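You operate a simulated robot arm through the tools that you are given. There is no shell and no other tool.

The job below is to be done with a simulated two-armed robot. You get a single attempt, and the scene is never put back.

Task
Unscrew the sooty spark plug from the engine head and clean it.
Fine: black 21 mm socket and red driver, both put back; the plug cleaner is on, leave the plug in it.

Only the result counts: the job must be done as asked and must still hold three seconds after the hand-in. Knocking over, shifting, dropping, spilling or breaking anything else fails it.

Robot
Two 7-joint arms with two-finger parallel grippers on one trunk, hanging from a carriage that runs on a gantry, over the field with the corners [-0.118, -1.083], [2.168, -1.332], [2.307, -0.06], [0.02, 0.189] (x, y) and turns from -6.004 to 6.004 rad about z. Base frame: it is fixed where the carriage stands at the start and does not move with it; the origin is on the floor, on the carriage's upright axis, x ahead of it, y to its left, z up. Units: m, rad, N and s.
The left shoulder is at the start at [0.04, 0.173, 1.541], the right one opposite. With the tool pointing down near the work surface each hand reaches from about 0.1 to 0.66 m from the robot's upright axis, wherever it stands, measured 20 degrees to its own side. Places, roughly: 21 mm post on the tool holder [3, -0.5, 0.9]; left nut on the engine head [2.8, -0.7, 0.9]; long black socket [3, -0.5, 1]; plug cleaner [2.8, -0.5, 0.9]; plug hole in the engine head [2.8, -0.7, 1]; pocket of the tool holder [3.1, -0.5, 0.9]; port of the plug cleaner [2.9, -0.5, 1]; red driver [3, -0.5, 1]; right nut on the engine head [2.8, -0.8, 0.9]; spark plug [3, -0.75, 1]; switch on the cleaner [2.8, -0.6, 0.9]; yellow button on the cleaner [2.8, -0.5, 0.9]. Payload 3.43 kg a hand.
The TCP of each hand is the grasp point between the finger pads, 0.03 m short of the fingertips. In the tool frame z runs along the fingers and y along their closing line. Largest opening 0.094 m; finger width 0.028, thickness 0.01; the body of the gripper, 0.05 by 0.096 m, starts 0.055 m behind the TCP.
Orientation is that of the tool frame in the base frame, as a unit quaternion [w, x, y, z]. With the fingers straight down and closing along the base's y, the tool's x points along the base's -x, its y along +y and its z along -z.

Tools
- The arms move only by the tool servo_tool. It takes "left_moves", "right_moves" or both (then of equal length, played together; a hand with none holds still); each is a list of rows, each a list of 7 numbers: the shift along the base's x, y, z in m, then the turn, a rotation vector about the base's x, y, z in rad, then the closure, from 0 (fully open) to 1 (shut). In form: [[x, y, z, ax, ay, az, jaw], ...]. A call has 1 to 20 rows; each row shifts and turns the commanded pose from where the row before left it. Each row takes 0.2 s and may step no farther than 0.05 m and 0.15 rad from the row before; otherwise, or with a gripper value out of range, the whole call is refused. A pose out of reach is approached as far as the arm can. The call stops where the force on the tool passes 80 N (or 10 N more than at its start, if that is more) or the arm is blocked; 0.2 s more then pass. Each finger travels about 0.072 m/s and halts on what it meets, pressing with about 35 N; the grip force reading is that of the motor and also rises with nothing between the fingers. The clock runs only during rows and for 0.2 s after the last one: add rows that do not move to give the fingers time. It gives the time, the measured TCP pose, the force on the tool (base axes), the opening and the grip force at its end, in the units of the frame above (readings bear some noise), with the torque about the TCP (base axes, N m) and any sound that the robot's microphone picked up.
- Cameras (640 x 400 px; columns grow to the right, rows downward): "scene" is now at [0.2411, 0.0043, 1.8319]; the picture's right is [0.05, -1.00, 0.00], its down [-0.74, -0.04, -0.67] and it looks along [0.67, 0.04, -0.74] (base axes); focal length 256 px, centre (320, 200). "left" rides on the left gripper at [0.076, -0.014, -0.103] in its tool frame; the picture's right is [0.18, 0.98, 0.00], its down [-0.75, 0.14, -0.64] and it looks along [-0.63, 0.12, 0.77] (tool axes); focal length 243 px, centre (320, 200). "right" rides on the right gripper at [0.076, 0.014, -0.102] in its tool frame; the picture's right is [-0.18, 0.98, 0.00], its down [-0.75, -0.14, -0.64] and it looks along [-0.63, -0.12, 0.77] (tool axes); focal length 243 px, centre (320, 200). There is no depth. A picture from a camera that has moved, and an enlarged one, comes with that camera's place and axes in the base frame and with its lens.
- camera(camera): a new picture of that camera. No time passes.
- raise_lower(by): slides the trunk up (or, below 0, down) by that many m; the arms and the scene camera ride with it, the base frame stays. It gives what a move gives, with no picture.
- steer(legs): drives the robot by 1 to 6 legs, each [ahead, left, turn to the left] in m, m and rad, along the robot's own axes; the way and the turn of a leg run together, so that a leg with both is an arc; at most 1.5 m and 3.142 rad a leg. The arms and the cameras ride along, it lands a little off, and it stops where it bumps. It keeps to its track: a leg is cut to what the track allows. It gives what a move gives.
- turn_head(pan, tilt): turns the head with the scene camera to pan (to the left, within 1.501 rad either way) and tilt (down, from -0.506 to 1.204), counted from straight ahead of the robot. It gives what a move gives.
- enlarge(camera, box): a new picture of the part [left, top, right, bottom] of that camera's present view, enlarged. No time passes.
- hand_in(): hands the job in; it is judged then, once.

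Places have to be worked out from the pictures, the camera data and where the tool is seen. Open the grippers and draw the arms clear of the work before you hand the job in, unless the task says otherwise.

The tools are called after "Request:" as a command line: name --argument value ..., lists and objects as JSON in quotes. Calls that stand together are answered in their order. servo_tool: Moves the arms, as the interface text tells. Its arguments: {"type":"object","properties":{"left_moves":{"type":"array"},"right_moves":{"type":"array"}},"required":[]} The other tools are called the same way: raise_lower (by) moves the trunk up or down; steer (legs) drives the base; turn_head (pan, tilt) turns the head that bears the scene camera; camera (camera) takes a picture; enlarge (camera, box) takes an enlarged picture of a part of a camera's view; hand_in () hands the job in.

At the start:

```text
clock: 0.0
left_eef_pos: [0.5804, 0.2026, 1.1768]
left_tcp_rot: [0.069, -0.005, 0.998, -0.004]
left_wrist_force: [91.2, -70.1, -264.0]
left_torque: [8.52, -17.07, 7.44]
left_gripper_width: 0.0941
left_finger_force: 0.0
right_eef_pos: [0.5655, -0.1978, 1.1712]
right_tcp_rot: [0.069, 0.006, 0.998, 0.006]
right_wrist_force: [91.7, 83.0, -264.9]
right_torque: [-10.09, -17.11, -8.87]
right_gripper_width: 0.094
right_finger_force: 0.0
trunk travel left (down, up): [-0.694, 0.087]
robot x, y, heading: [-0.0048, 0.0016, 0.0]
head pan, tilt (commanded): [0.052, 0.834]
```

scene: 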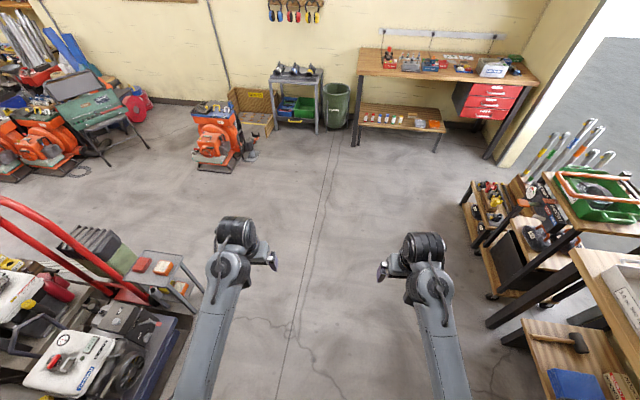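
right: 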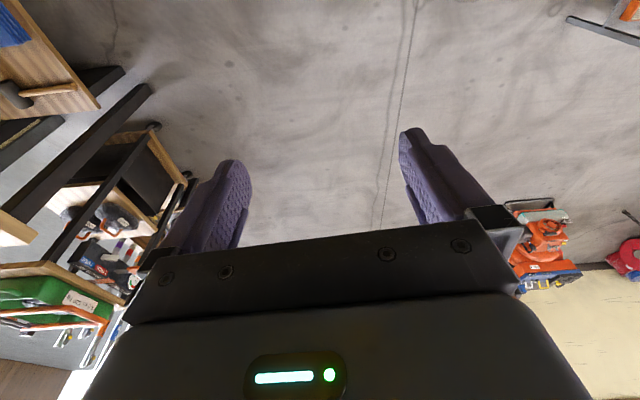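
left: 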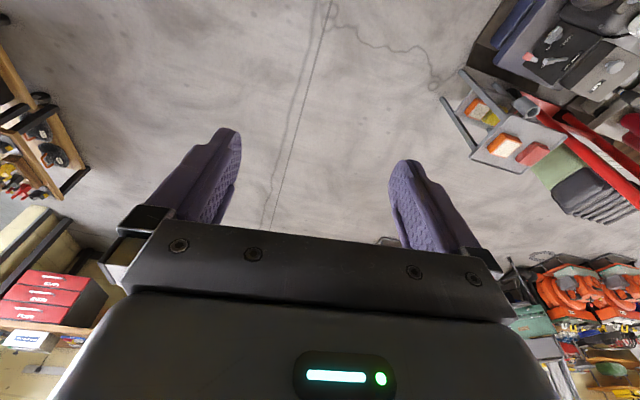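

I begin by looking at the workbench at about x = 3, y = -0.6 from here with an enlarged view, before driving.

Request:
enlarge --camera "scene" --box '[340, 20, 560, 160]'

Request:
turn_head --pan -0.2 --tilt 0.5

```text
2.86 times, centred on (450, 90) of scene
camera zoom: at [0.2411, 0.0043, 1.8319], right [0.05, -1.0, 0.0], down [-0.74, -0.04, -0.67], along [0.67, 0.04, -0.74], focal length 731 px, centre (-51, 514)
```

zoom: 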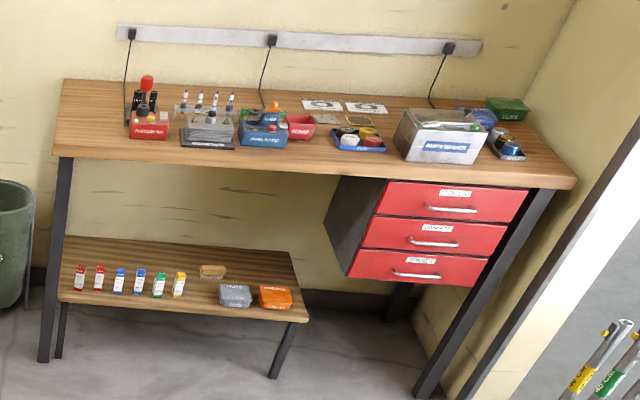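

```text
clock: 0.8
left_eef_pos: [0.5837, 0.2037, 1.1765]
left_tcp_rot: [0.076, -0.007, 0.997, -0.005]
left_wrist_force: [42.0, -40.5, -118.1]
left_torque: [4.75, -7.54, 4.28]
left_gripper_width: 0.094
left_finger_force: 0.0
right_eef_pos: [0.5683, -0.1978, 1.1719]
right_tcp_rot: [0.077, 0.009, 0.997, 0.006]
right_wrist_force: [43.4, 45.6, -117.3]
right_torque: [-5.37, -7.52, -4.92]
right_gripper_width: 0.094
right_finger_force: 0.1
trunk travel left (down, up): [-0.694, 0.087]
robot x, y, heading: [0.0028, 0.0012, -0.0]
head pan, tilt (commanded): [-0.201, 0.499]
```

The bench stands along the far wall, with the red engine-like tool holder, cleaner and so on at its left half. I drive ahead to about x = 1.5, then sideways to y ≈ -0.55, stopping short of the bench.

Request:
steer --legs '[[1.45, -0.05, 0], [0.1, -0.5, 0]]'

Request:
camera --camera "scene"

```text
clock: 10.7
left_eef_pos: [2.148, -0.3596, 1.1773]
left_tcp_rot: [0.077, 0.001, 0.997, -0.006]
left_wrist_force: [43.2, -32.6, -120.6]
left_torque: [3.79, -7.75, 3.51]
left_gripper_width: 0.094
left_finger_force: 0.0
right_eef_pos: [2.1288, -0.7618, 1.172]
right_tcp_rot: [0.077, 0.014, 0.997, 0.006]
right_wrist_force: [43.9, 37.8, -119.5]
right_torque: [-4.67, -7.68, -4.17]
right_gripper_width: 0.0938
right_finger_force: 0.1
trunk travel left (down, up): [-0.694, 0.087]
robot x, y, heading: [1.5668, -0.5571, -0.011]
head pan, tilt (commanded): [-0.201, 0.499]
```

```text
taken
camera scene: at [1.8133, -0.5775, 1.8607], right [-0.21, -0.98, 0.0], down [-0.47, 0.1, -0.88], along [0.86, -0.19, -0.48], focal length 256 px, centre (320, 200)
```

scene: 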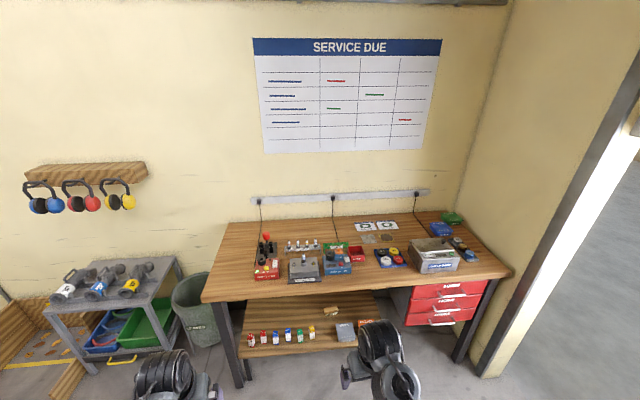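

The bench is in clear view; I tilt the head further down toward it and enlarge the work area to identify things.

Request:
enlarge --camera "scene" --box '[240, 215, 400, 300]'

Request:
enlarge --camera "scene" --box '[350, 205, 510, 290]'

```text
4.00 times, centred on (320, 258) of scene
camera zoom: at [1.8133, -0.5775, 1.8607], right [-0.21, -0.98, 0.0], down [-0.47, 0.1, -0.88], along [0.86, -0.19, -0.48], focal length 1023 px, centre (320, -30)
```

zoom: 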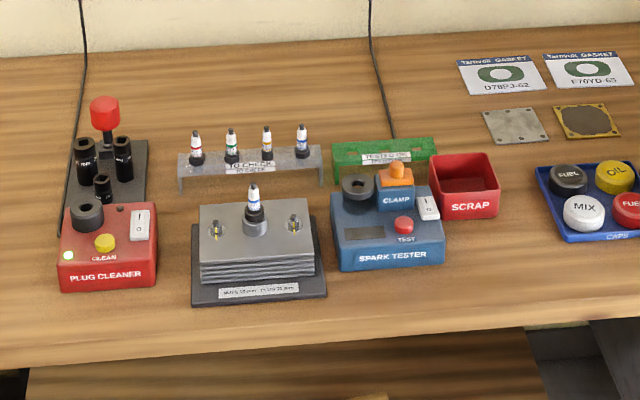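

```text
4.00 times, centred on (430, 248) of scene
camera zoom: at [1.8133, -0.5775, 1.8607], right [-0.21, -0.98, 0.0], down [-0.47, 0.1, -0.88], along [0.86, -0.19, -0.48], focal length 1023 px, centre (-120, 10)
```

zoom: 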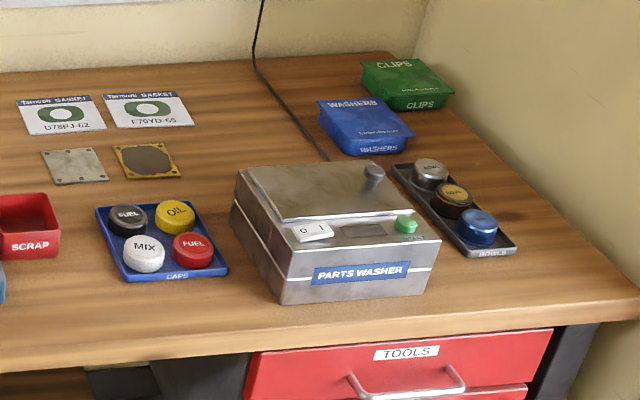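

The cleaner (red), tool holder with red driver and three black sockets behind it, and engine head with the plug are clear. I drive 0.4 m closer, turning to the bench's slant (~-0.11 rad), and look with all cameras.

Request:
steer --legs '[[0.4, 0.0, -0.1]]'

Request:
turn_head --pan 0.1 --tilt 0.75

Request:
camera --camera "scene"

Request:
camera --camera "left"

Request:
camera --camera "right"

```text
clock: 13.2
left_eef_pos: [2.565, -0.4429, 1.1772]
left_tcp_rot: [0.078, 0.049, 0.996, -0.009]
left_wrist_force: [21.6, -17.6, -65.6]
left_torque: [1.51, -4.35, 1.75]
left_gripper_width: 0.0939
left_finger_force: 0.0
right_eef_pos: [2.5052, -0.8406, 1.1713]
right_tcp_rot: [0.079, 0.063, 0.995, 0.002]
right_wrist_force: [26.3, 16.5, -65.0]
right_torque: [-2.72, -3.89, -2.12]
right_gripper_width: 0.094
right_finger_force: 0.0
trunk travel left (down, up): [-0.694, 0.087]
robot x, y, heading: [1.9615, -0.5796, -0.111]
head pan, tilt (commanded): [-0.201, 0.499]
```

```text
clock: 14.0
left_eef_pos: [2.5643, -0.4422, 1.1778]
left_tcp_rot: [0.079, 0.048, 0.996, -0.009]
left_wrist_force: [15.1, -13.2, -38.4]
left_torque: [1.09, -2.47, 1.26]
left_gripper_width: 0.0943
left_finger_force: 0.0
right_eef_pos: [2.5052, -0.8396, 1.1727]
right_tcp_rot: [0.08, 0.064, 0.995, 0.002]
right_wrist_force: [17.5, 11.1, -40.1]
right_torque: [-1.71, -2.14, -1.38]
right_gripper_width: 0.0943
right_finger_force: 0.0
trunk travel left (down, up): [-0.694, 0.087]
robot x, y, heading: [1.9589, -0.5811, -0.113]
head pan, tilt (commanded): [0.099, 0.75]
```

```text
taken
camera scene: at [2.2056, -0.5995, 1.8387], right [-0.01, -1.0, 0.0], down [-0.68, 0.01, -0.73], along [0.73, -0.01, -0.68], focal length 256 px, centre (320, 200)
```

scene: 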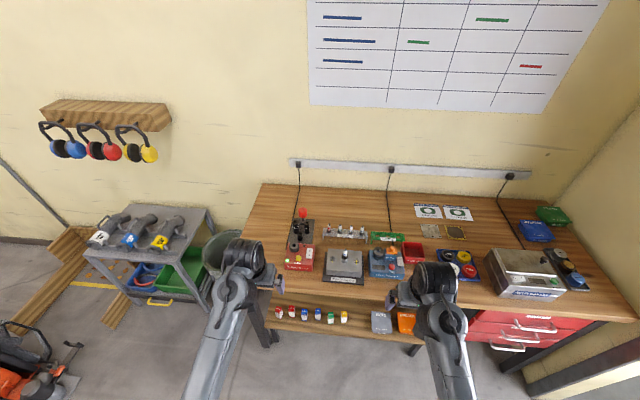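

```text
taken
camera left: at [2.4711, -0.4472, 1.2675], right [-0.08, 1.0, -0.04], down [0.65, 0.08, 0.75], along [0.75, 0.04, -0.66], focal length 243 px, centre (320, 200)
```

left: 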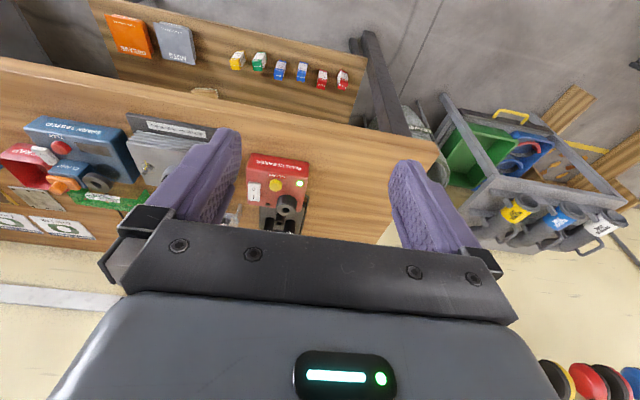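

```text
taken
camera right: at [2.4168, -0.8156, 1.2614], right [0.3, 0.95, 0.04], down [0.62, -0.23, 0.75], along [0.73, -0.2, -0.66], focal length 243 px, centre (320, 200)
```

right: 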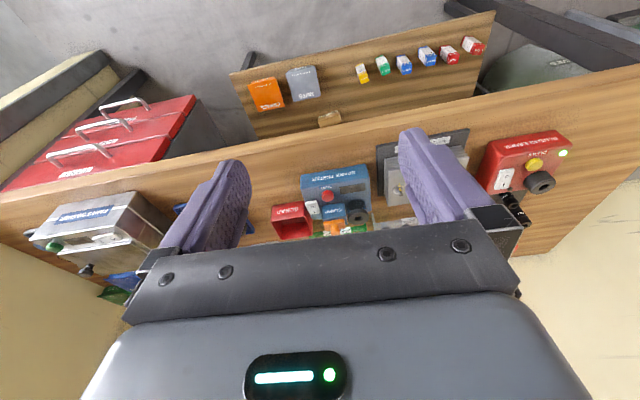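

I enlarge the scene view over the tool holder, cleaner and engine head for geometry.

Request:
enlarge --camera "scene" --box '[275, 200, 355, 290]'

Request:
enlarge --camera "scene" --box '[310, 215, 400, 290]'

```text
4.44 times, centred on (315, 245) of scene
camera zoom: at [2.2056, -0.5995, 1.8387], right [-0.01, -1.0, 0.0], down [-0.68, 0.01, -0.73], along [0.73, -0.01, -0.68], focal length 1137 px, centre (342, 0)
```

zoom: 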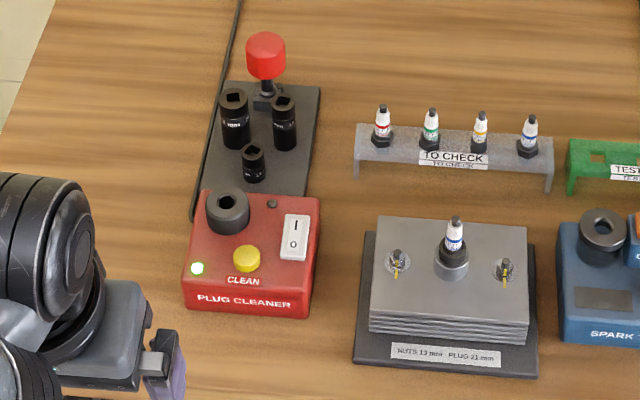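

```text
5.33 times, centred on (355, 252) of scene
camera zoom: at [2.2056, -0.5995, 1.8387], right [-0.01, -1.0, 0.0], down [-0.68, 0.01, -0.73], along [0.73, -0.01, -0.68], focal length 1364 px, centre (133, -80)
```

zoom: 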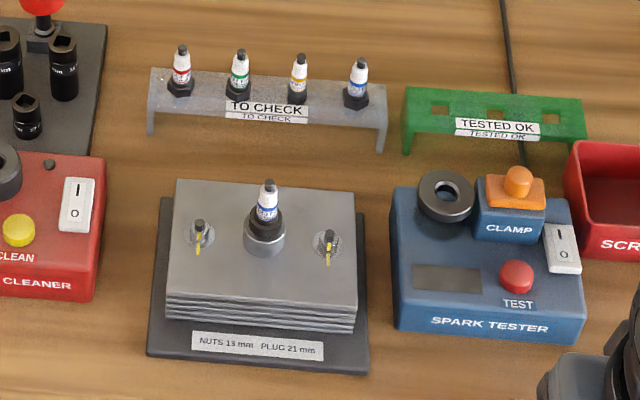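

The engine head's label reads "NUTS 13 mm, PLUG 21 mm". I enlarge further on the tool holder to tell which socket is the 21 mm one and see the driver's form.

Request:
enlarge --camera "scene" --box '[294, 202, 326, 242]'

Request:
enlarge --camera "left" --box '[230, 140, 330, 240]'

```text
10.00 times, centred on (310, 222) of scene
camera zoom: at [2.2056, -0.5995, 1.8387], right [-0.01, -1.0, 0.0], down [-0.68, 0.01, -0.73], along [0.73, -0.01, -0.68], focal length 2557 px, centre (420, -20)
```

zoom: 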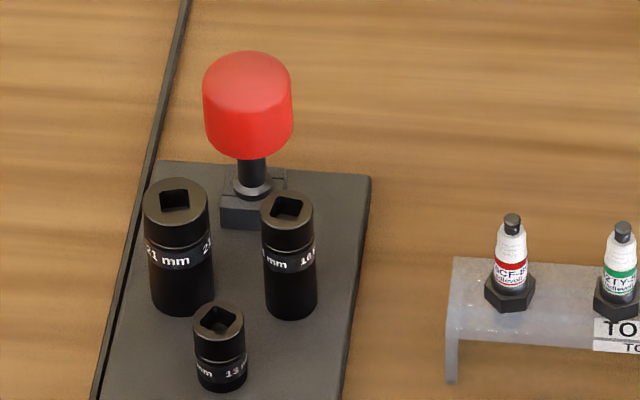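

```text
4.00 times, centred on (280, 190) of left
camera zoom: at [2.4711, -0.4472, 1.2675], right [-0.08, 1.0, -0.04], down [0.65, 0.08, 0.75], along [0.75, 0.04, -0.66], focal length 970 px, centre (480, 240)
```

zoom: 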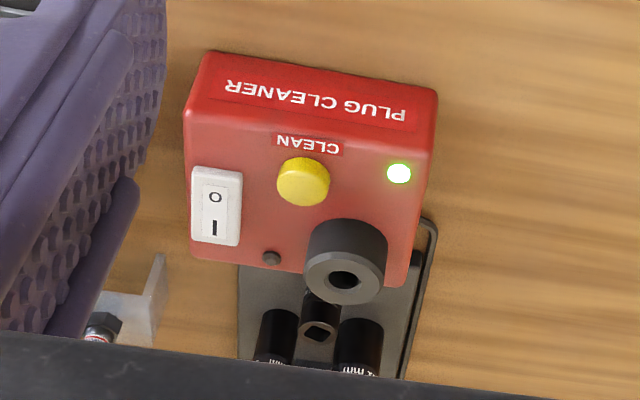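

The 21 mm socket is the left one (at about [2.98, -0.50], top z≈0.98) and the mushroom-shaped red driver stands behind at about [3.03, -0.53]. These are at the far edge of reach, so I first raise and straighten the hands, then lower the trunk for more horizontal reach.

Request:
servo_tool --left_moves '[[-0.02, 0, 0.03, 0, 0.04, 0, 0], [-0.02, 0, 0.03, 0, 0.04, 0, 0], [-0.02, 0, 0.03, 0, 0.04, 0, 0], [-0.02, 0, 0.03, 0, 0.03, 0, 0], [0, 0, 0, 0, 0, 0, 0]]' --right_moves '[[-0.03, 0, 0.03, 0, 0.04, 0, 0], [-0.03, 0, 0.03, 0, 0.04, 0, 0], [-0.03, 0, 0.03, 0, 0.04, 0, 0], [-0.03, 0, 0.03, 0, 0.03, 0, 0], [0, 0, 0, 0, 0, 0, 0]]'

Request:
raise_lower --by -0.15

```text
clock: 14.3
left_eef_pos: [2.5655, -0.4437, 1.182]
left_tcp_rot: [0.085, 0.048, 0.995, -0.009]
left_wrist_force: [15.3, -9.2, -30.1]
left_torque: [0.73, -1.41, 0.85]
left_gripper_width: 0.0941
left_finger_force: 0.0
right_eef_pos: [2.5052, -0.8395, 1.1759]
right_tcp_rot: [0.087, 0.064, 0.994, 0.002]
right_wrist_force: [17.8, 8.1, -30.9]
right_torque: [-1.35, -1.3, -1.1]
right_gripper_width: 0.0939
right_finger_force: 0.1
trunk travel left (down, up): [-0.694, 0.087]
robot x, y, heading: [1.9611, -0.5797, -0.11]
head pan, tilt (commanded): [0.099, 0.75]
stopped in row 1 (left hand): the force on the tool passed its limit at 154 N (the readings are from after the stop); the commanded pose is now the measured one
```

```text
clock: 16.0
left_eef_pos: [2.5656, -0.4431, 1.0322]
left_tcp_rot: [0.084, 0.049, 0.995, -0.011]
left_wrist_force: [17.1, -17.8, -51.5]
left_torque: [1.44, -3.45, 1.71]
left_gripper_width: 0.0938
left_finger_force: 0.1
right_eef_pos: [2.5045, -0.8404, 1.0263]
right_tcp_rot: [0.086, 0.063, 0.994, 0.003]
right_wrist_force: [22.6, 16.6, -51.8]
right_torque: [-2.48, -3.13, -2.01]
right_gripper_width: 0.0941
right_finger_force: 0.0
trunk travel left (down, up): [-0.544, 0.237]
robot x, y, heading: [1.9613, -0.5816, -0.108]
head pan, tilt (commanded): [0.099, 0.75]
```

The jump in speed tripped the force limit (inertia), so moves must ramp gently. I rest a moment, then raise and straighten the left hand in smaller ramped steps.

Request:
servo_tool --left_moves '[[0, 0, 0, 0, 0, 0, 0], [0, 0, 0, 0, 0, 0, 0], [0, 0, 0.005, 0, 0.01, 0, 0], [-0.005, 0, 0.01, 0, 0.01, 0, 0], [-0.005, 0, 0.015, 0, 0.02, 0, 0], [-0.01, 0, 0.015, 0, 0.02, 0, 0], [-0.01, 0, 0.015, 0, 0.02, 0, 0], [-0.01, 0, 0.015, 0, 0.02, 0, 0], [-0.005, 0, 0.01, 0, 0.01, 0, 0], [0, 0, 0.005, 0, 0.01, 0, 0], [0, 0, 0, 0, 0, 0, 0]]'

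```text
clock: 16.8
left_eef_pos: [2.566, -0.4427, 1.0345]
left_tcp_rot: [0.088, 0.049, 0.995, -0.011]
left_wrist_force: [13.9, -8.1, -26.1]
left_torque: [0.59, -1.32, 0.71]
left_gripper_width: 0.0939
left_finger_force: 0.1
right_eef_pos: [2.5069, -0.8401, 1.0275]
right_tcp_rot: [0.089, 0.063, 0.994, 0.003]
right_wrist_force: [12.3, 5.2, -21.6]
right_torque: [-0.84, -0.92, -0.69]
right_gripper_width: 0.094
right_finger_force: 0.1
trunk travel left (down, up): [-0.544, 0.237]
robot x, y, heading: [1.9636, -0.5765, -0.105]
head pan, tilt (commanded): [0.099, 0.75]
stopped in row 3 (left hand): the force on the tool passed its limit at 96 N (the readings are from after the stop); the commanded pose is now the measured one
```

The readings seem to be still settling; I let the arms rest for 2 s with null rows and read again.

Request:
servo_tool --left_moves '[[0, 0, 0, 0, 0, 0, 0], [0, 0, 0, 0, 0, 0, 0], [0, 0, 0, 0, 0, 0, 0], [0, 0, 0, 0, 0, 0, 0], [0, 0, 0, 0, 0, 0, 0], [0, 0, 0, 0, 0, 0, 0], [0, 0, 0, 0, 0, 0, 0], [0, 0, 0, 0, 0, 0, 0], [0, 0, 0, 0, 0, 0, 0], [0, 0, 0, 0, 0, 0, 0]]'

```text
clock: 18.9
left_eef_pos: [2.5684, -0.4437, 1.0342]
left_tcp_rot: [0.087, 0.05, 0.995, -0.011]
left_wrist_force: [17.6, -15.8, -47.6]
left_torque: [1.19, -3.27, 1.44]
left_gripper_width: 0.0942
left_finger_force: 0.1
right_eef_pos: [2.5041, -0.8406, 1.0264]
right_tcp_rot: [0.088, 0.063, 0.994, 0.002]
right_wrist_force: [17.9, 12.6, -41.0]
right_torque: [-1.91, -2.5, -1.52]
right_gripper_width: 0.0938
right_finger_force: 0.0
trunk travel left (down, up): [-0.544, 0.237]
robot x, y, heading: [1.9626, -0.584, -0.11]
head pan, tilt (commanded): [0.099, 0.75]
```

Force settles near 50 N even at rest, so this may be a posture effect. I test a small slow downward/backward motion of the left hand to see how the reading changes.

Request:
servo_tool --left_moves '[[0, 0, -0.002, 0, 0, 0, 0], [0, 0, -0.003, 0, 0, 0, 0], [0, 0, -0.004, 0, 0, 0, 0], [0, 0, -0.004, 0, 0, 0, 0], [0, 0, -0.002, 0, 0, 0, 0]]'

```text
clock: 20.1
left_eef_pos: [2.5657, -0.442, 1.0196]
left_tcp_rot: [0.085, 0.049, 0.995, -0.011]
left_wrist_force: [0.4, -0.3, 0.8]
left_torque: [0.01, 0.04, -0.02]
left_gripper_width: 0.0938
left_finger_force: 0.0
right_eef_pos: [2.5068, -0.8401, 1.0262]
right_tcp_rot: [0.087, 0.062, 0.994, 0.002]
right_wrist_force: [17.9, 11.6, -41.7]
right_torque: [-1.83, -2.51, -1.44]
right_gripper_width: 0.094
right_finger_force: 0.0
trunk travel left (down, up): [-0.544, 0.237]
robot x, y, heading: [1.9595, -0.5801, -0.11]
head pan, tilt (commanded): [0.099, 0.75]
```

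Moving down 15 mm brought the force to zero, so the hand had been pressing on a posture limit. Now I test a small straightening turn alone (about +y).

Request:
servo_tool --left_moves '[[0, 0, 0, 0, 0.01, 0, 0], [0, 0, 0, 0, 0.02, 0, 0], [0, 0, 0, 0, 0.03, 0, 0], [0, 0, 0, 0, 0.03, 0, 0], [0, 0, 0, 0, 0.03, 0, 0], [0, 0, 0, 0, 0.02, 0, 0], [0, 0, 0, 0, 0.01, 0, 0], [0, 0, 0, 0, 0, 0, 0]]' --right_moves '[[0, 0, -0.002, 0, 0, 0, 0], [0, 0, -0.003, 0, 0, 0, 0], [0, 0, -0.005, 0, 0, 0, 0], [0, 0, -0.005, 0, 0, 0, 0], [0, 0, -0.005, 0, 0, 0, 0], [0, 0, -0.005, 0, 0, 0, 0], [0, 0, -0.002, 0, 0, 0, 0], [0, 0, 0, 0, 0, 0, 0]]'

```text
clock: 21.0
left_eef_pos: [2.5692, -0.4451, 1.0195]
left_tcp_rot: [0.063, 0.047, 0.997, -0.014]
left_wrist_force: [13.6, -7.5, -28.1]
left_torque: [0.64, -1.33, 0.69]
left_gripper_width: 0.094
left_finger_force: 0.1
right_eef_pos: [2.5053, -0.8405, 1.0171]
right_tcp_rot: [0.087, 0.063, 0.994, 0.002]
right_wrist_force: [0.4, -0.4, 0.5]
right_torque: [-0.01, 0.02, 0.01]
right_gripper_width: 0.0941
right_finger_force: 0.1
trunk travel left (down, up): [-0.544, 0.237]
robot x, y, heading: [1.9608, -0.5809, -0.109]
head pan, tilt (commanded): [0.099, 0.75]
stopped in row 4 (left hand): the force on the tool passed its limit at 104 N (the readings are from after the stop); the commanded pose is now the measured one
```

The wrist pitch is at its limit when the hand is high relative to the shoulder, so lowering the trunk was wrong: raising it frees the wrist. I raise the trunk fully, then turn the body to the right by about 1.05 rad so the left shoulder comes nearer the bench, which gives the left arm more reach.

Request:
raise_lower --by 0.237

Request:
servo_tool --left_moves '[[0, 0, 0, 0, 0, 0, 0], [-0.005, 0, -0.003, 0, 0, 0, 0], [-0.01, 0, -0.005, 0, 0, 0, 0], [-0.01, 0, -0.01, 0, 0, 0, 0], [-0.01, 0, -0.01, 0, 0, 0, 0], [-0.01, 0, -0.01, 0, 0, 0, 0], [-0.01, 0, -0.01, 0, 0, 0, 0], [-0.005, 0, -0.005, 0, 0, 0, 0], [0, 0, 0, 0, 0, 0, 0]]' --right_moves '[[0, 0, 0, 0, 0, 0, 0], [-0.005, 0, -0.003, 0, 0, 0, 0], [-0.01, 0, -0.005, 0, 0, 0, 0], [-0.015, 0, -0.01, 0, 0, 0, 0], [-0.015, 0, -0.01, 0, 0, 0, 0], [-0.015, 0, -0.01, 0, 0, 0, 0], [-0.01, 0, -0.01, 0, 0, 0, 0], [-0.005, 0, -0.005, 0, 0, 0, 0], [0, 0, 0, 0, 0, 0, 0]]'

```text
clock: 23.5
left_eef_pos: [2.5692, -0.4441, 1.2554]
left_tcp_rot: [0.062, 0.046, 0.997, -0.014]
left_wrist_force: [14.5, -13.6, -47.5]
left_torque: [1.08, -3.25, 1.26]
left_gripper_width: 0.0939
left_finger_force: 0.1
right_eef_pos: [2.5042, -0.8406, 1.2512]
right_tcp_rot: [0.087, 0.062, 0.994, 0.002]
right_wrist_force: [0.5, -1.2, 0.6]
right_torque: [0.0, 0.02, 0.01]
right_gripper_width: 0.094
right_finger_force: 0.1
trunk travel left (down, up): [-0.781, 0.0]
robot x, y, heading: [1.9605, -0.5827, -0.112]
head pan, tilt (commanded): [0.099, 0.75]
```

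```text
clock: 25.5
left_eef_pos: [2.5092, -0.4451, 1.2026]
left_tcp_rot: [0.06, 0.047, 0.997, -0.013]
left_wrist_force: [0.2, -0.9, 0.0]
left_torque: [0.02, 0.0, -0.03]
left_gripper_width: 0.0941
left_finger_force: 0.0
right_eef_pos: [2.4293, -0.8389, 1.2005]
right_tcp_rot: [0.086, 0.063, 0.994, 0.001]
right_wrist_force: [0.2, -0.7, 0.7]
right_torque: [0.03, -0.03, 0.04]
right_gripper_width: 0.0938
right_finger_force: 0.0
trunk travel left (down, up): [-0.781, 0.0]
robot x, y, heading: [1.9635, -0.5811, -0.108]
head pan, tilt (commanded): [0.099, 0.75]
```

Forces are zero now and both arms move freely. I now straighten the left tool to vertical while lowering a little, to learn how close to the wrist limit it is.

Request:
servo_tool --left_moves '[[0, 0, 0, 0, 0.01, 0, 0], [0, 0, -0.005, 0, 0.02, 0, 0], [0, 0, -0.01, 0, 0.02, 0, 0], [0, 0, -0.01, 0, 0.02, 0, 0], [0, 0, -0.01, 0, 0.02, 0, 0], [0, 0, -0.005, 0, 0.02, 0, 0], [0, 0, 0, 0, 0.01, 0, 0], [0, 0, 0, 0, 0, 0, 0]]'

```text
clock: 27.3
left_eef_pos: [2.5084, -0.4442, 1.1633]
left_tcp_rot: [0.0, 0.047, 0.999, -0.016]
left_wrist_force: [-0.7, -0.6, -1.2]
left_torque: [0.01, -0.01, -0.03]
left_gripper_width: 0.0939
left_finger_force: 0.2
right_eef_pos: [2.4296, -0.8396, 1.1985]
right_tcp_rot: [0.087, 0.063, 0.994, 0.003]
right_wrist_force: [-0.5, -0.1, 0.7]
right_torque: [0.02, 0.01, -0.03]
right_gripper_width: 0.094
right_finger_force: 0.0
trunk travel left (down, up): [-0.781, 0.0]
robot x, y, heading: [1.9609, -0.5816, -0.112]
head pan, tilt (commanded): [0.099, 0.75]
```

The left tool is vertical with no load. Now I turn the body right by 1.05 rad and slide toward the bench so the left shoulder stands about 0.6 m from the driver.

Request:
steer --legs '[[0, 0, -1.05], [0.06, 0.2, 0]]'

Request:
turn_head --pan 1.1 --tilt 0.75

Request:
camera --camera "scene"

Request:
camera --camera "left"

```text
clock: 31.6
left_eef_pos: [2.5577, -0.9659, 1.1634]
left_tcp_rot: [-0.007, 0.541, 0.841, -0.014]
left_wrist_force: [0.2, 0.3, 0.1]
left_torque: [-0.02, 0.02, 0.01]
left_gripper_width: 0.094
left_finger_force: 0.1
right_eef_pos: [2.175, -1.0917, 1.1997]
right_tcp_rot: [0.076, 0.554, 0.828, -0.042]
right_wrist_force: [0.5, -0.4, 0.6]
right_torque: [0.01, 0.01, 0.01]
right_gripper_width: 0.0939
right_finger_force: 0.0
trunk travel left (down, up): [-0.781, 0.0]
robot x, y, heading: [2.1699, -0.5564, -1.164]
head pan, tilt (commanded): [0.099, 0.75]
```

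```text
clock: 32.9
left_eef_pos: [2.5564, -0.9658, 1.1633]
left_tcp_rot: [-0.007, 0.542, 0.84, -0.014]
left_wrist_force: [0.8, -0.1, -0.4]
left_torque: [-0.02, 0.02, 0.03]
left_gripper_width: 0.0943
left_finger_force: 0.0
right_eef_pos: [2.1745, -1.0924, 1.2006]
right_tcp_rot: [0.076, 0.554, 0.828, -0.042]
right_wrist_force: [0.0, -0.9, 0.3]
right_torque: [-0.04, 0.0, 0.0]
right_gripper_width: 0.094
right_finger_force: 0.1
trunk travel left (down, up): [-0.781, 0.0]
robot x, y, heading: [2.1699, -0.5556, -1.165]
head pan, tilt (commanded): [1.1, 0.75]
```

```text
taken
camera scene: at [2.3158, -0.7096, 1.9257], right [-0.06, -1.0, 0.0], down [-0.68, 0.04, -0.73], along [0.73, -0.05, -0.68], focal length 256 px, centre (320, 200)
```

scene: 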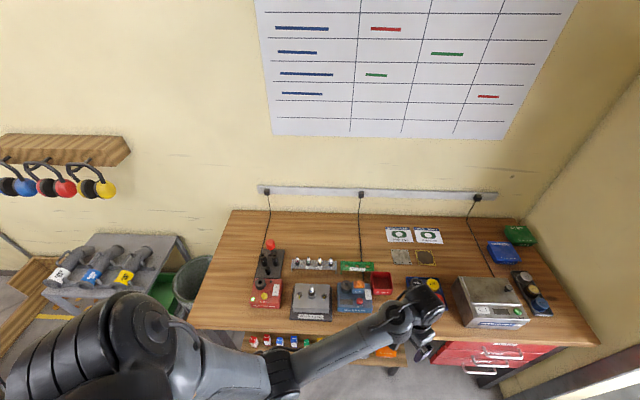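

```text
taken
camera left: at [2.5141, -0.9004, 1.2665], right [0.82, 0.57, -0.03], down [0.46, -0.62, 0.64], along [0.35, -0.54, -0.77], focal length 243 px, centre (320, 200)
```

left: 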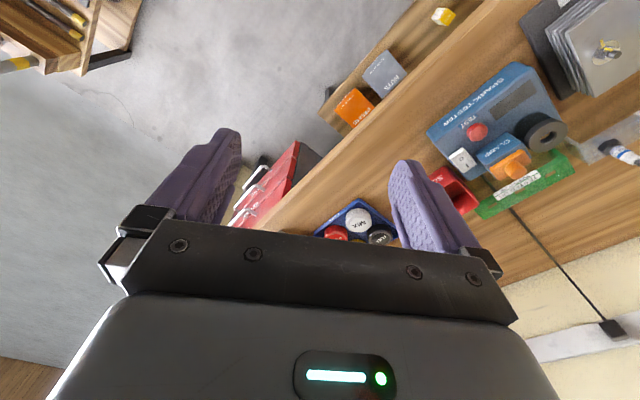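

View is good: the left arm comes from the lower left. I shift the base ~8 cm to its left (toward the bench) to the track's edge, then enlarge the scene view for accurate positions.

Request:
steer --legs '[[0, 0.085, 0]]'

Request:
enlarge --camera "scene" --box '[240, 230, 340, 330]'

Request:
enlarge --camera "scene" --box '[250, 235, 290, 275]'

```text
clock: 33.9
left_eef_pos: [2.6356, -0.9321, 1.1639]
left_tcp_rot: [-0.007, 0.541, 0.841, -0.014]
left_wrist_force: [-0.7, 0.8, -0.9]
left_torque: [-0.04, 0.05, -0.01]
left_gripper_width: 0.0936
left_finger_force: 0.0
right_eef_pos: [2.2533, -1.059, 1.1992]
right_tcp_rot: [0.076, 0.554, 0.828, -0.042]
right_wrist_force: [0.0, 0.4, 0.1]
right_torque: [0.02, 0.03, 0.0]
right_gripper_width: 0.0941
right_finger_force: 0.1
trunk travel left (down, up): [-0.781, 0.0]
robot x, y, heading: [2.2418, -0.5241, -1.169]
head pan, tilt (commanded): [1.1, 0.75]
```

```text
4.00 times, centred on (290, 280) of scene
camera zoom: at [2.3935, -0.6759, 1.9257], right [-0.06, -1.0, 0.0], down [-0.68, 0.04, -0.73], along [0.73, -0.05, -0.68], focal length 1023 px, centre (440, -120)
```

zoom: 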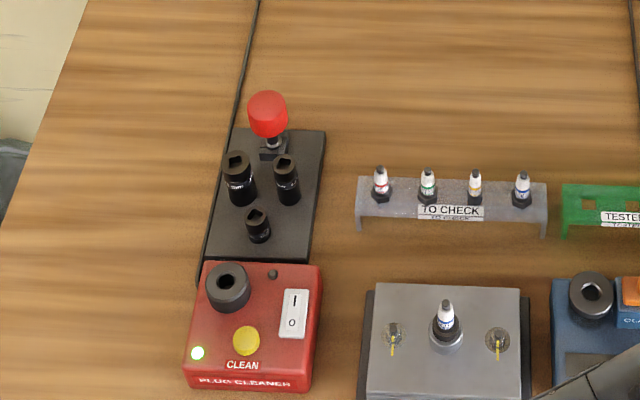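

```text
10.00 times, centred on (270, 255) of scene
camera zoom: at [2.3935, -0.6759, 1.9257], right [-0.06, -1.0, 0.0], down [-0.68, 0.04, -0.73], along [0.73, -0.05, -0.68], focal length 2557 px, centre (820, -350)
```

zoom: 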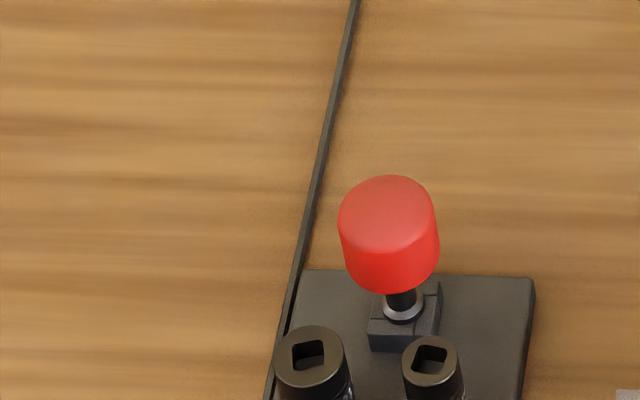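

Triangulating the two views: the driver knob is at about [3.054, -0.531], top z≈0.982 (pocket top ≈0.917), the 21 mm socket top at about [2.995, -0.500, 0.969], plate ≈0.89. I now swing the left hand at z≈1.16 (clear of everything) toward the holder, turning its closing line along the bench.

Request:
servo_tool --left_moves '[[0.0056, 0.0131, 0, 0, 0, 0.0354, 0], [0.009, 0.0209, 0, 0, 0, 0.0566, 0], [0.0112, 0.0262, 0, 0, 0, 0.0708, 0], [0.0112, 0.0262, 0, 0, 0, 0.0708, 0], [0.0112, 0.0262, 0, 0, 0, 0.0708, 0], [0.0112, 0.0262, 0, 0, 0, 0.0708, 0], [0.0112, 0.0262, 0, 0, 0, 0.0708, 0], [0.0112, 0.0262, 0, 0, 0, 0.0708, 0], [0.0112, 0.0262, 0, 0, 0, 0.0708, 0], [0.0112, 0.0262, 0, 0, 0, 0.0708, 0], [0.0112, 0.0262, 0, 0, 0, 0.0708, 0], [0.0112, 0.0262, 0, 0, 0, 0.0708, 0], [0.0112, 0.0262, 0, 0, 0, 0.0708, 0], [0.0112, 0.0262, 0, 0, 0, 0.0708, 0], [0.009, 0.0209, 0, 0, 0, 0.0566, 0], [0.0056, 0.0131, 0, 0, 0, 0.0354, 0], [0, 0, 0, 0, 0, 0, 0]]'

Request:
camera --camera "scene"

Request:
camera --camera "left"

```text
clock: 37.1
left_eef_pos: [2.7889, -0.5723, 1.1635]
left_tcp_rot: [0.004, 0.082, 0.996, -0.016]
left_wrist_force: [6.6, -3.4, -21.3]
left_torque: [0.08, -1.01, 0.16]
left_gripper_width: 0.0941
left_finger_force: 0.0
right_eef_pos: [2.2524, -1.0598, 1.2]
right_tcp_rot: [0.076, 0.554, 0.828, -0.042]
right_wrist_force: [0.5, 0.2, 0.2]
right_torque: [0.03, -0.02, -0.01]
right_gripper_width: 0.0941
right_finger_force: 0.1
trunk travel left (down, up): [-0.781, 0.0]
robot x, y, heading: [2.2441, -0.5249, -1.166]
head pan, tilt (commanded): [1.1, 0.75]
stopped in row 15 (left hand): the force on the tool passed its limit at 86 N (the readings are from after the stop); the commanded pose is now the measured one
```

```text
taken
camera scene: at [2.3935, -0.676, 1.9257], right [-0.06, -1.0, 0.0], down [-0.68, 0.04, -0.73], along [0.73, -0.05, -0.68], focal length 256 px, centre (320, 200)
```

scene: 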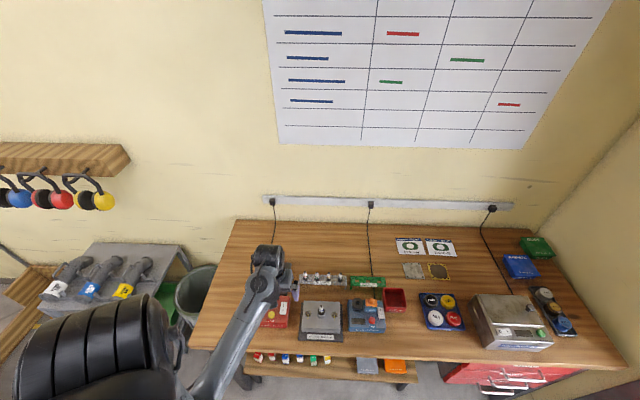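

```text
taken
camera left: at [2.7102, -0.5716, 1.265], right [-0.02, 1.0, -0.03], down [0.76, 0.04, 0.65], along [0.65, -0.01, -0.76], focal length 243 px, centre (320, 200)
```

left: 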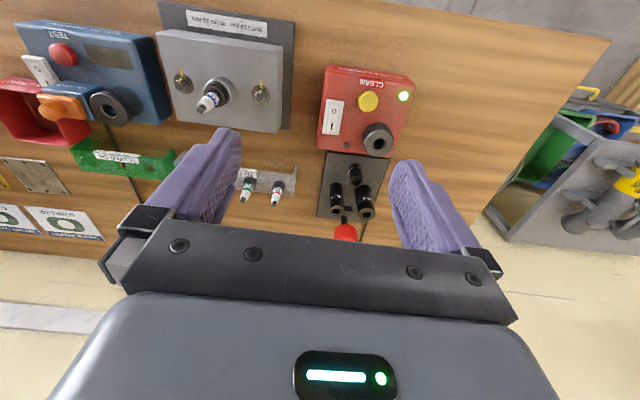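

The wrist limit binds when the hand is close and high (elbow-down arm), so extending outward relieves it. The left camera sees the holder straight ahead; I continue outward toward the driver at a slightly lower height.

Request:
servo_tool --left_moves '[[0.01, 0, -0.003, 0, 0, 0, 0], [0.015, 0.002, -0.003, 0, 0, 0, 0], [0.02, 0.003, -0.002, 0, 0, 0, 0], [0.02, 0.004, -0.002, 0, 0, 0, 0], [0.02, 0.004, 0, 0, 0, 0.01, 0], [0.02, 0.004, 0, 0, 0, 0.01, 0], [0.02, 0.004, 0, 0, 0, 0.01, 0], [0.02, 0.004, 0, 0, 0, 0.01, 0], [0.02, 0.004, 0, 0, 0, 0.01, 0], [0.015, 0.004, 0, 0, 0, 0.01, 0], [0.01, 0.002, 0, 0, 0, 0, 0], [0, 0, 0, 0, 0, 0, 0]]'

Request:
camera --camera "left"

Request:
camera --camera "scene"

```text
clock: 39.7
left_eef_pos: [2.9803, -0.539, 1.1538]
left_tcp_rot: [0.003, 0.052, 0.999, -0.015]
left_wrist_force: [0.0, -0.7, 0.5]
left_torque: [0.0, -0.02, 0.01]
left_gripper_width: 0.094
left_finger_force: 0.0
right_eef_pos: [2.2534, -1.0588, 1.2003]
right_tcp_rot: [0.075, 0.553, 0.829, -0.042]
right_wrist_force: [-0.3, -0.3, 0.4]
right_torque: [0.03, 0.01, -0.03]
right_gripper_width: 0.0941
right_finger_force: 0.0
trunk travel left (down, up): [-0.781, 0.0]
robot x, y, heading: [2.2498, -0.5219, -1.168]
head pan, tilt (commanded): [1.1, 0.75]
```

```text
taken
camera left: at [2.9006, -0.5412, 1.2555], right [-0.08, 1.0, -0.03], down [0.76, 0.08, 0.64], along [0.64, 0.03, -0.76], focal length 243 px, centre (320, 200)
```

left: 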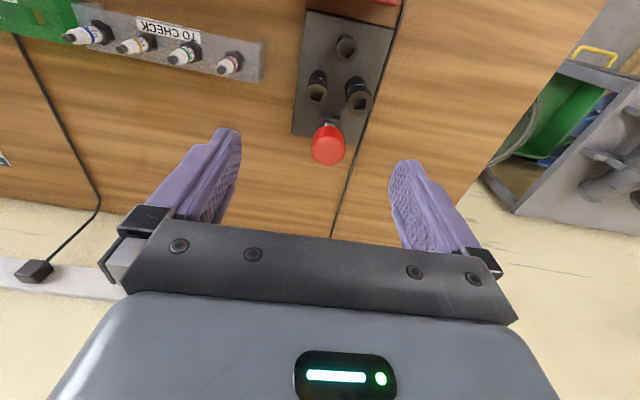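

```text
taken
camera scene: at [2.3935, -0.6759, 1.9257], right [-0.06, -1.0, 0.0], down [-0.68, 0.04, -0.73], along [0.73, -0.05, -0.68], focal length 256 px, centre (320, 200)
```

scene: 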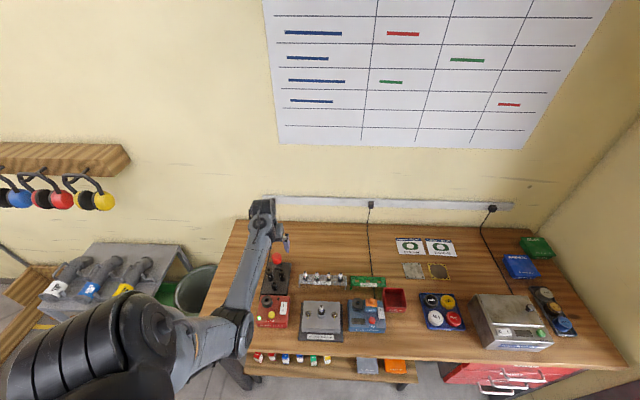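

No load at [2.980, -0.539, 1.154]; the left camera sees the knob well. I enlarge it to refine the driver's position.

Request:
enlarge --camera "left" --box '[270, 0, 430, 200]'

```text
2.00 times, centred on (350, 100) of left
camera zoom: at [2.9006, -0.5412, 1.2555], right [-0.08, 1.0, -0.03], down [0.76, 0.08, 0.64], along [0.64, 0.03, -0.76], focal length 485 px, centre (260, 400)
```

zoom: 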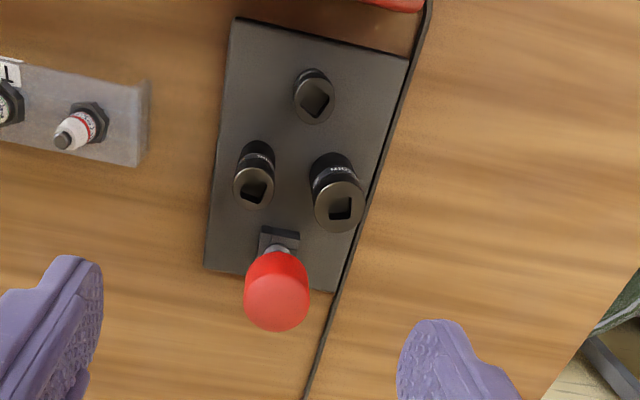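

The knob is at about [3.046, -0.527]. I move the hand over it at the same height and straighten the small tilt, then check alignment in the left camera (the tool axis runs along column 320).

Request:
servo_tool --left_moves '[[0.006, 0.001, 0, 0.004, 0, 0, 0], [0.012, 0.002, -0.003, 0.006, 0, 0, 0], [0.014, 0.003, -0.006, 0.006, 0, 0, 0], [0.014, 0.003, -0.006, 0.006, 0, 0, 0], [0.012, 0.002, -0.006, 0.005, 0, 0, 0], [0.006, 0.001, -0.003, 0.003, 0, 0, 0], [0, 0, 0, 0, 0, 0, 0]]'

Request:
camera --camera "left"

Request:
enlarge --camera "scene" --box '[220, 180, 320, 280]'

```text
clock: 41.3
left_eef_pos: [3.0434, -0.5264, 1.1288]
left_tcp_rot: [0.003, 0.052, 0.999, -0.001]
left_wrist_force: [-0.5, 0.0, 0.1]
left_torque: [0.0, 0.01, 0.01]
left_gripper_width: 0.0938
left_finger_force: 0.0
right_eef_pos: [2.2521, -1.0591, 1.199]
right_tcp_rot: [0.076, 0.554, 0.828, -0.042]
right_wrist_force: [-0.5, 0.0, 0.6]
right_torque: [0.01, 0.02, 0.02]
right_gripper_width: 0.0938
right_finger_force: 0.1
trunk travel left (down, up): [-0.781, 0.0]
robot x, y, heading: [2.2441, -0.5175, -1.166]
head pan, tilt (commanded): [1.1, 0.75]
```

```text
taken
camera left: at [2.9646, -0.5321, 1.2311], right [-0.08, 1.0, 0.0], down [0.76, 0.06, 0.65], along [0.64, 0.05, -0.76], focal length 243 px, centre (320, 200)
```

left: 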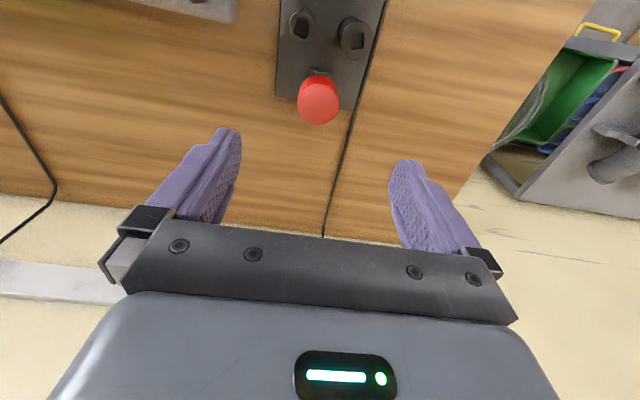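

```text
4.00 times, centred on (270, 230) of scene
camera zoom: at [2.3935, -0.676, 1.9257], right [-0.06, -1.0, 0.0], down [-0.68, 0.04, -0.73], along [0.73, -0.05, -0.68], focal length 1023 px, centre (520, 80)
```

zoom: 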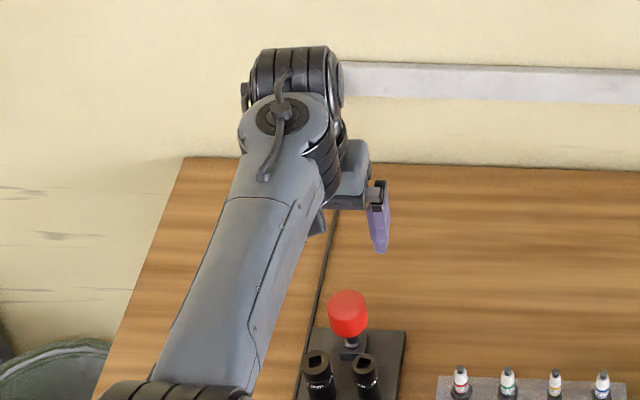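

The knob nearly lines up on the tool axis; I enlarge the left view for a fine check.

Request:
enlarge --camera "left" --box '[270, 60, 370, 140]'

```text
5.00 times, centred on (320, 100) of left
camera zoom: at [2.9646, -0.5321, 1.2311], right [-0.08, 1.0, 0.0], down [0.76, 0.06, 0.65], along [0.64, 0.05, -0.76], focal length 1213 px, centre (320, 700)
```

zoom: 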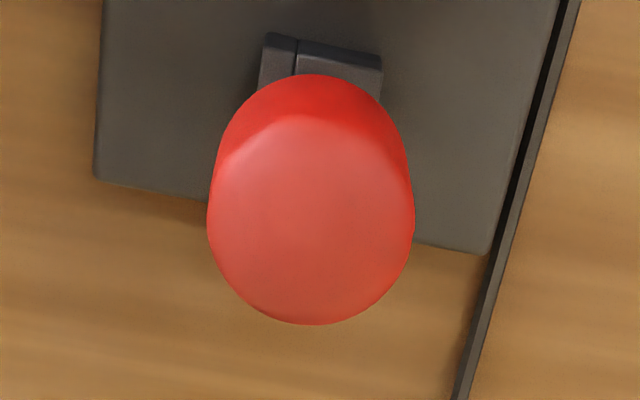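

The knob centre is about 5 mm further out and 2 mm right of the tool axis, so at [3.049, -0.5285]. I shift, then lower with the trunk by 0.11 m, keeping the arm's posture.

Request:
servo_tool --left_moves '[[0.003, -0.001, 0, 0, 0.003, 0, 0], [0.003, -0.001, 0, 0, 0.003, 0, 0], [0, 0, 0, 0, 0, 0, 0], [0, 0, 0, 0, 0, 0, 0]]'

Request:
raise_lower --by -0.11

Request:
camera --camera "left"

Request:
enlarge --camera "scene" --box '[220, 180, 320, 280]'

```text
clock: 42.3
left_eef_pos: [3.0495, -0.5279, 1.1284]
left_tcp_rot: [0.0, 0.053, 0.999, -0.002]
left_wrist_force: [0.2, 0.5, 0.3]
left_torque: [-0.02, 0.03, -0.03]
left_gripper_width: 0.0942
left_finger_force: 0.2
right_eef_pos: [2.2531, -1.0602, 1.1995]
right_tcp_rot: [0.075, 0.553, 0.828, -0.042]
right_wrist_force: [-0.2, -0.8, -0.1]
right_torque: [-0.03, 0.03, 0.03]
right_gripper_width: 0.0939
right_finger_force: 0.1
trunk travel left (down, up): [-0.781, 0.0]
robot x, y, heading: [2.2444, -0.5271, -1.163]
head pan, tilt (commanded): [1.1, 0.75]
```

```text
clock: 43.7
left_eef_pos: [3.0479, -0.528, 1.0182]
left_tcp_rot: [0.001, 0.052, 0.999, -0.002]
left_wrist_force: [0.2, -0.5, 0.5]
left_torque: [-0.02, 0.05, -0.04]
left_gripper_width: 0.0939
left_finger_force: 0.1
right_eef_pos: [2.2524, -1.0587, 1.0895]
right_tcp_rot: [0.076, 0.553, 0.828, -0.043]
right_wrist_force: [-0.1, 0.2, -0.2]
right_torque: [0.0, -0.02, 0.03]
right_gripper_width: 0.094
right_finger_force: 0.0
trunk travel left (down, up): [-0.671, 0.11]
robot x, y, heading: [2.2445, -0.5256, -1.166]
head pan, tilt (commanded): [1.1, 0.75]
```

```text
taken
camera left: at [2.9711, -0.534, 1.1217], right [-0.08, 1.0, 0.0], down [0.76, 0.06, 0.64], along [0.64, 0.05, -0.77], focal length 243 px, centre (320, 200)
```

left: 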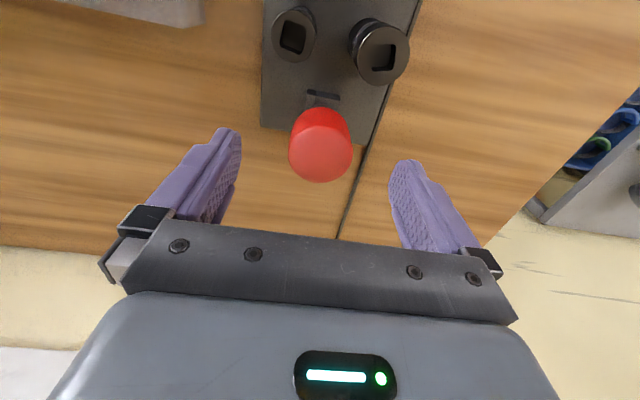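

```text
4.00 times, centred on (270, 230) of scene
camera zoom: at [2.3935, -0.676, 1.8158], right [-0.06, -1.0, 0.0], down [-0.68, 0.04, -0.73], along [0.73, -0.05, -0.68], focal length 1023 px, centre (520, 80)
```

zoom: 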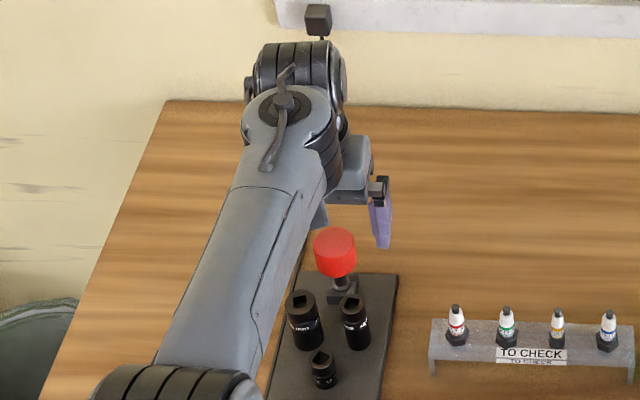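

The knob sits between the fingers near the tool axis; the size matches a top at z≈0.983. I check the centre finely before the last descent.

Request:
enlarge --camera "left" --box '[270, 100, 370, 200]'

```text
4.00 times, centred on (320, 150) of left
camera zoom: at [2.9711, -0.534, 1.1217], right [-0.08, 1.0, 0.0], down [0.76, 0.06, 0.64], along [0.64, 0.05, -0.77], focal length 970 px, centre (320, 400)
```

zoom: 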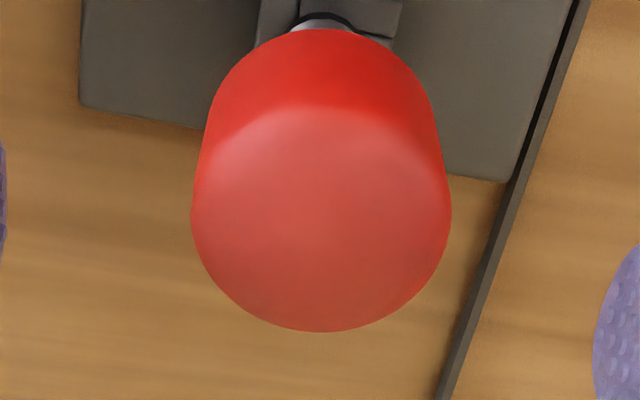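

Alignment is within a millimetre. I descend 50 mm so the pads cover the knob's height (tips about 20 mm above the pocket block).

Request:
servo_tool --left_moves '[[0, 0, -0.004, 0, 0, 0, 0], [0, 0, -0.008, 0, 0, 0, 0], [0, 0, -0.009, 0, 0, 0, 0], [0, 0, -0.009, 0, 0, 0, 0], [0, 0, -0.009, 0, 0, 0, 0], [0, 0, -0.007, 0, 0, 0, 0], [0, 0, -0.003, 0, 0, 0, 0], [0, 0, 0, 0, 0, 0, 0], [0, 0, 0, 0, 0, 0, 0]]'

Request:
camera --camera "left"

Request:
enlarge --camera "scene" --box '[270, 220, 320, 270]'

```text
clock: 45.7
left_eef_pos: [3.0492, -0.5272, 0.9687]
left_tcp_rot: [-0.001, 0.053, 0.999, -0.001]
left_wrist_force: [0.7, 0.7, -0.1]
left_torque: [0.0, 0.0, 0.0]
left_gripper_width: 0.094
left_finger_force: 0.0
right_eef_pos: [2.2524, -1.0593, 1.0885]
right_tcp_rot: [0.075, 0.554, 0.828, -0.042]
right_wrist_force: [-0.2, 0.1, -1.3]
right_torque: [0.0, -0.03, 0.01]
right_gripper_width: 0.0938
right_finger_force: 0.1
trunk travel left (down, up): [-0.671, 0.11]
robot x, y, heading: [2.2438, -0.5202, -1.165]
head pan, tilt (commanded): [1.1, 0.75]
```

```text
taken
camera left: at [2.9711, -0.5338, 1.0728], right [-0.08, 1.0, 0.0], down [0.76, 0.06, 0.64], along [0.64, 0.05, -0.77], focal length 243 px, centre (320, 200)
```

left: 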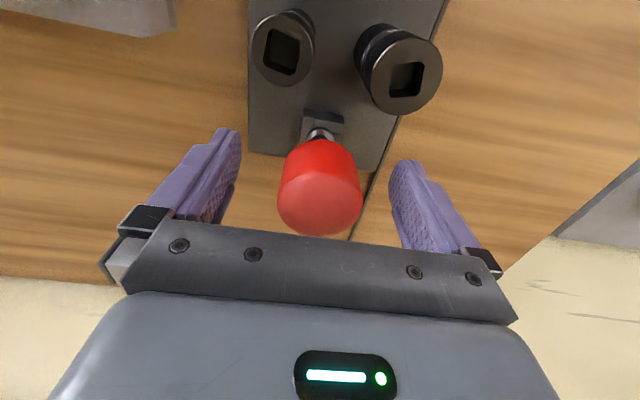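

```text
8.00 times, centred on (295, 245) of scene
camera zoom: at [2.3935, -0.6759, 1.8157], right [-0.06, -1.0, 0.0], down [-0.68, 0.04, -0.73], along [0.73, -0.05, -0.68], focal length 2046 px, centre (520, -160)
```

zoom: 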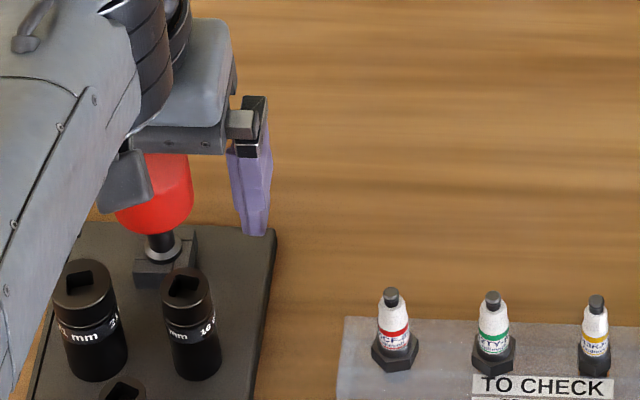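

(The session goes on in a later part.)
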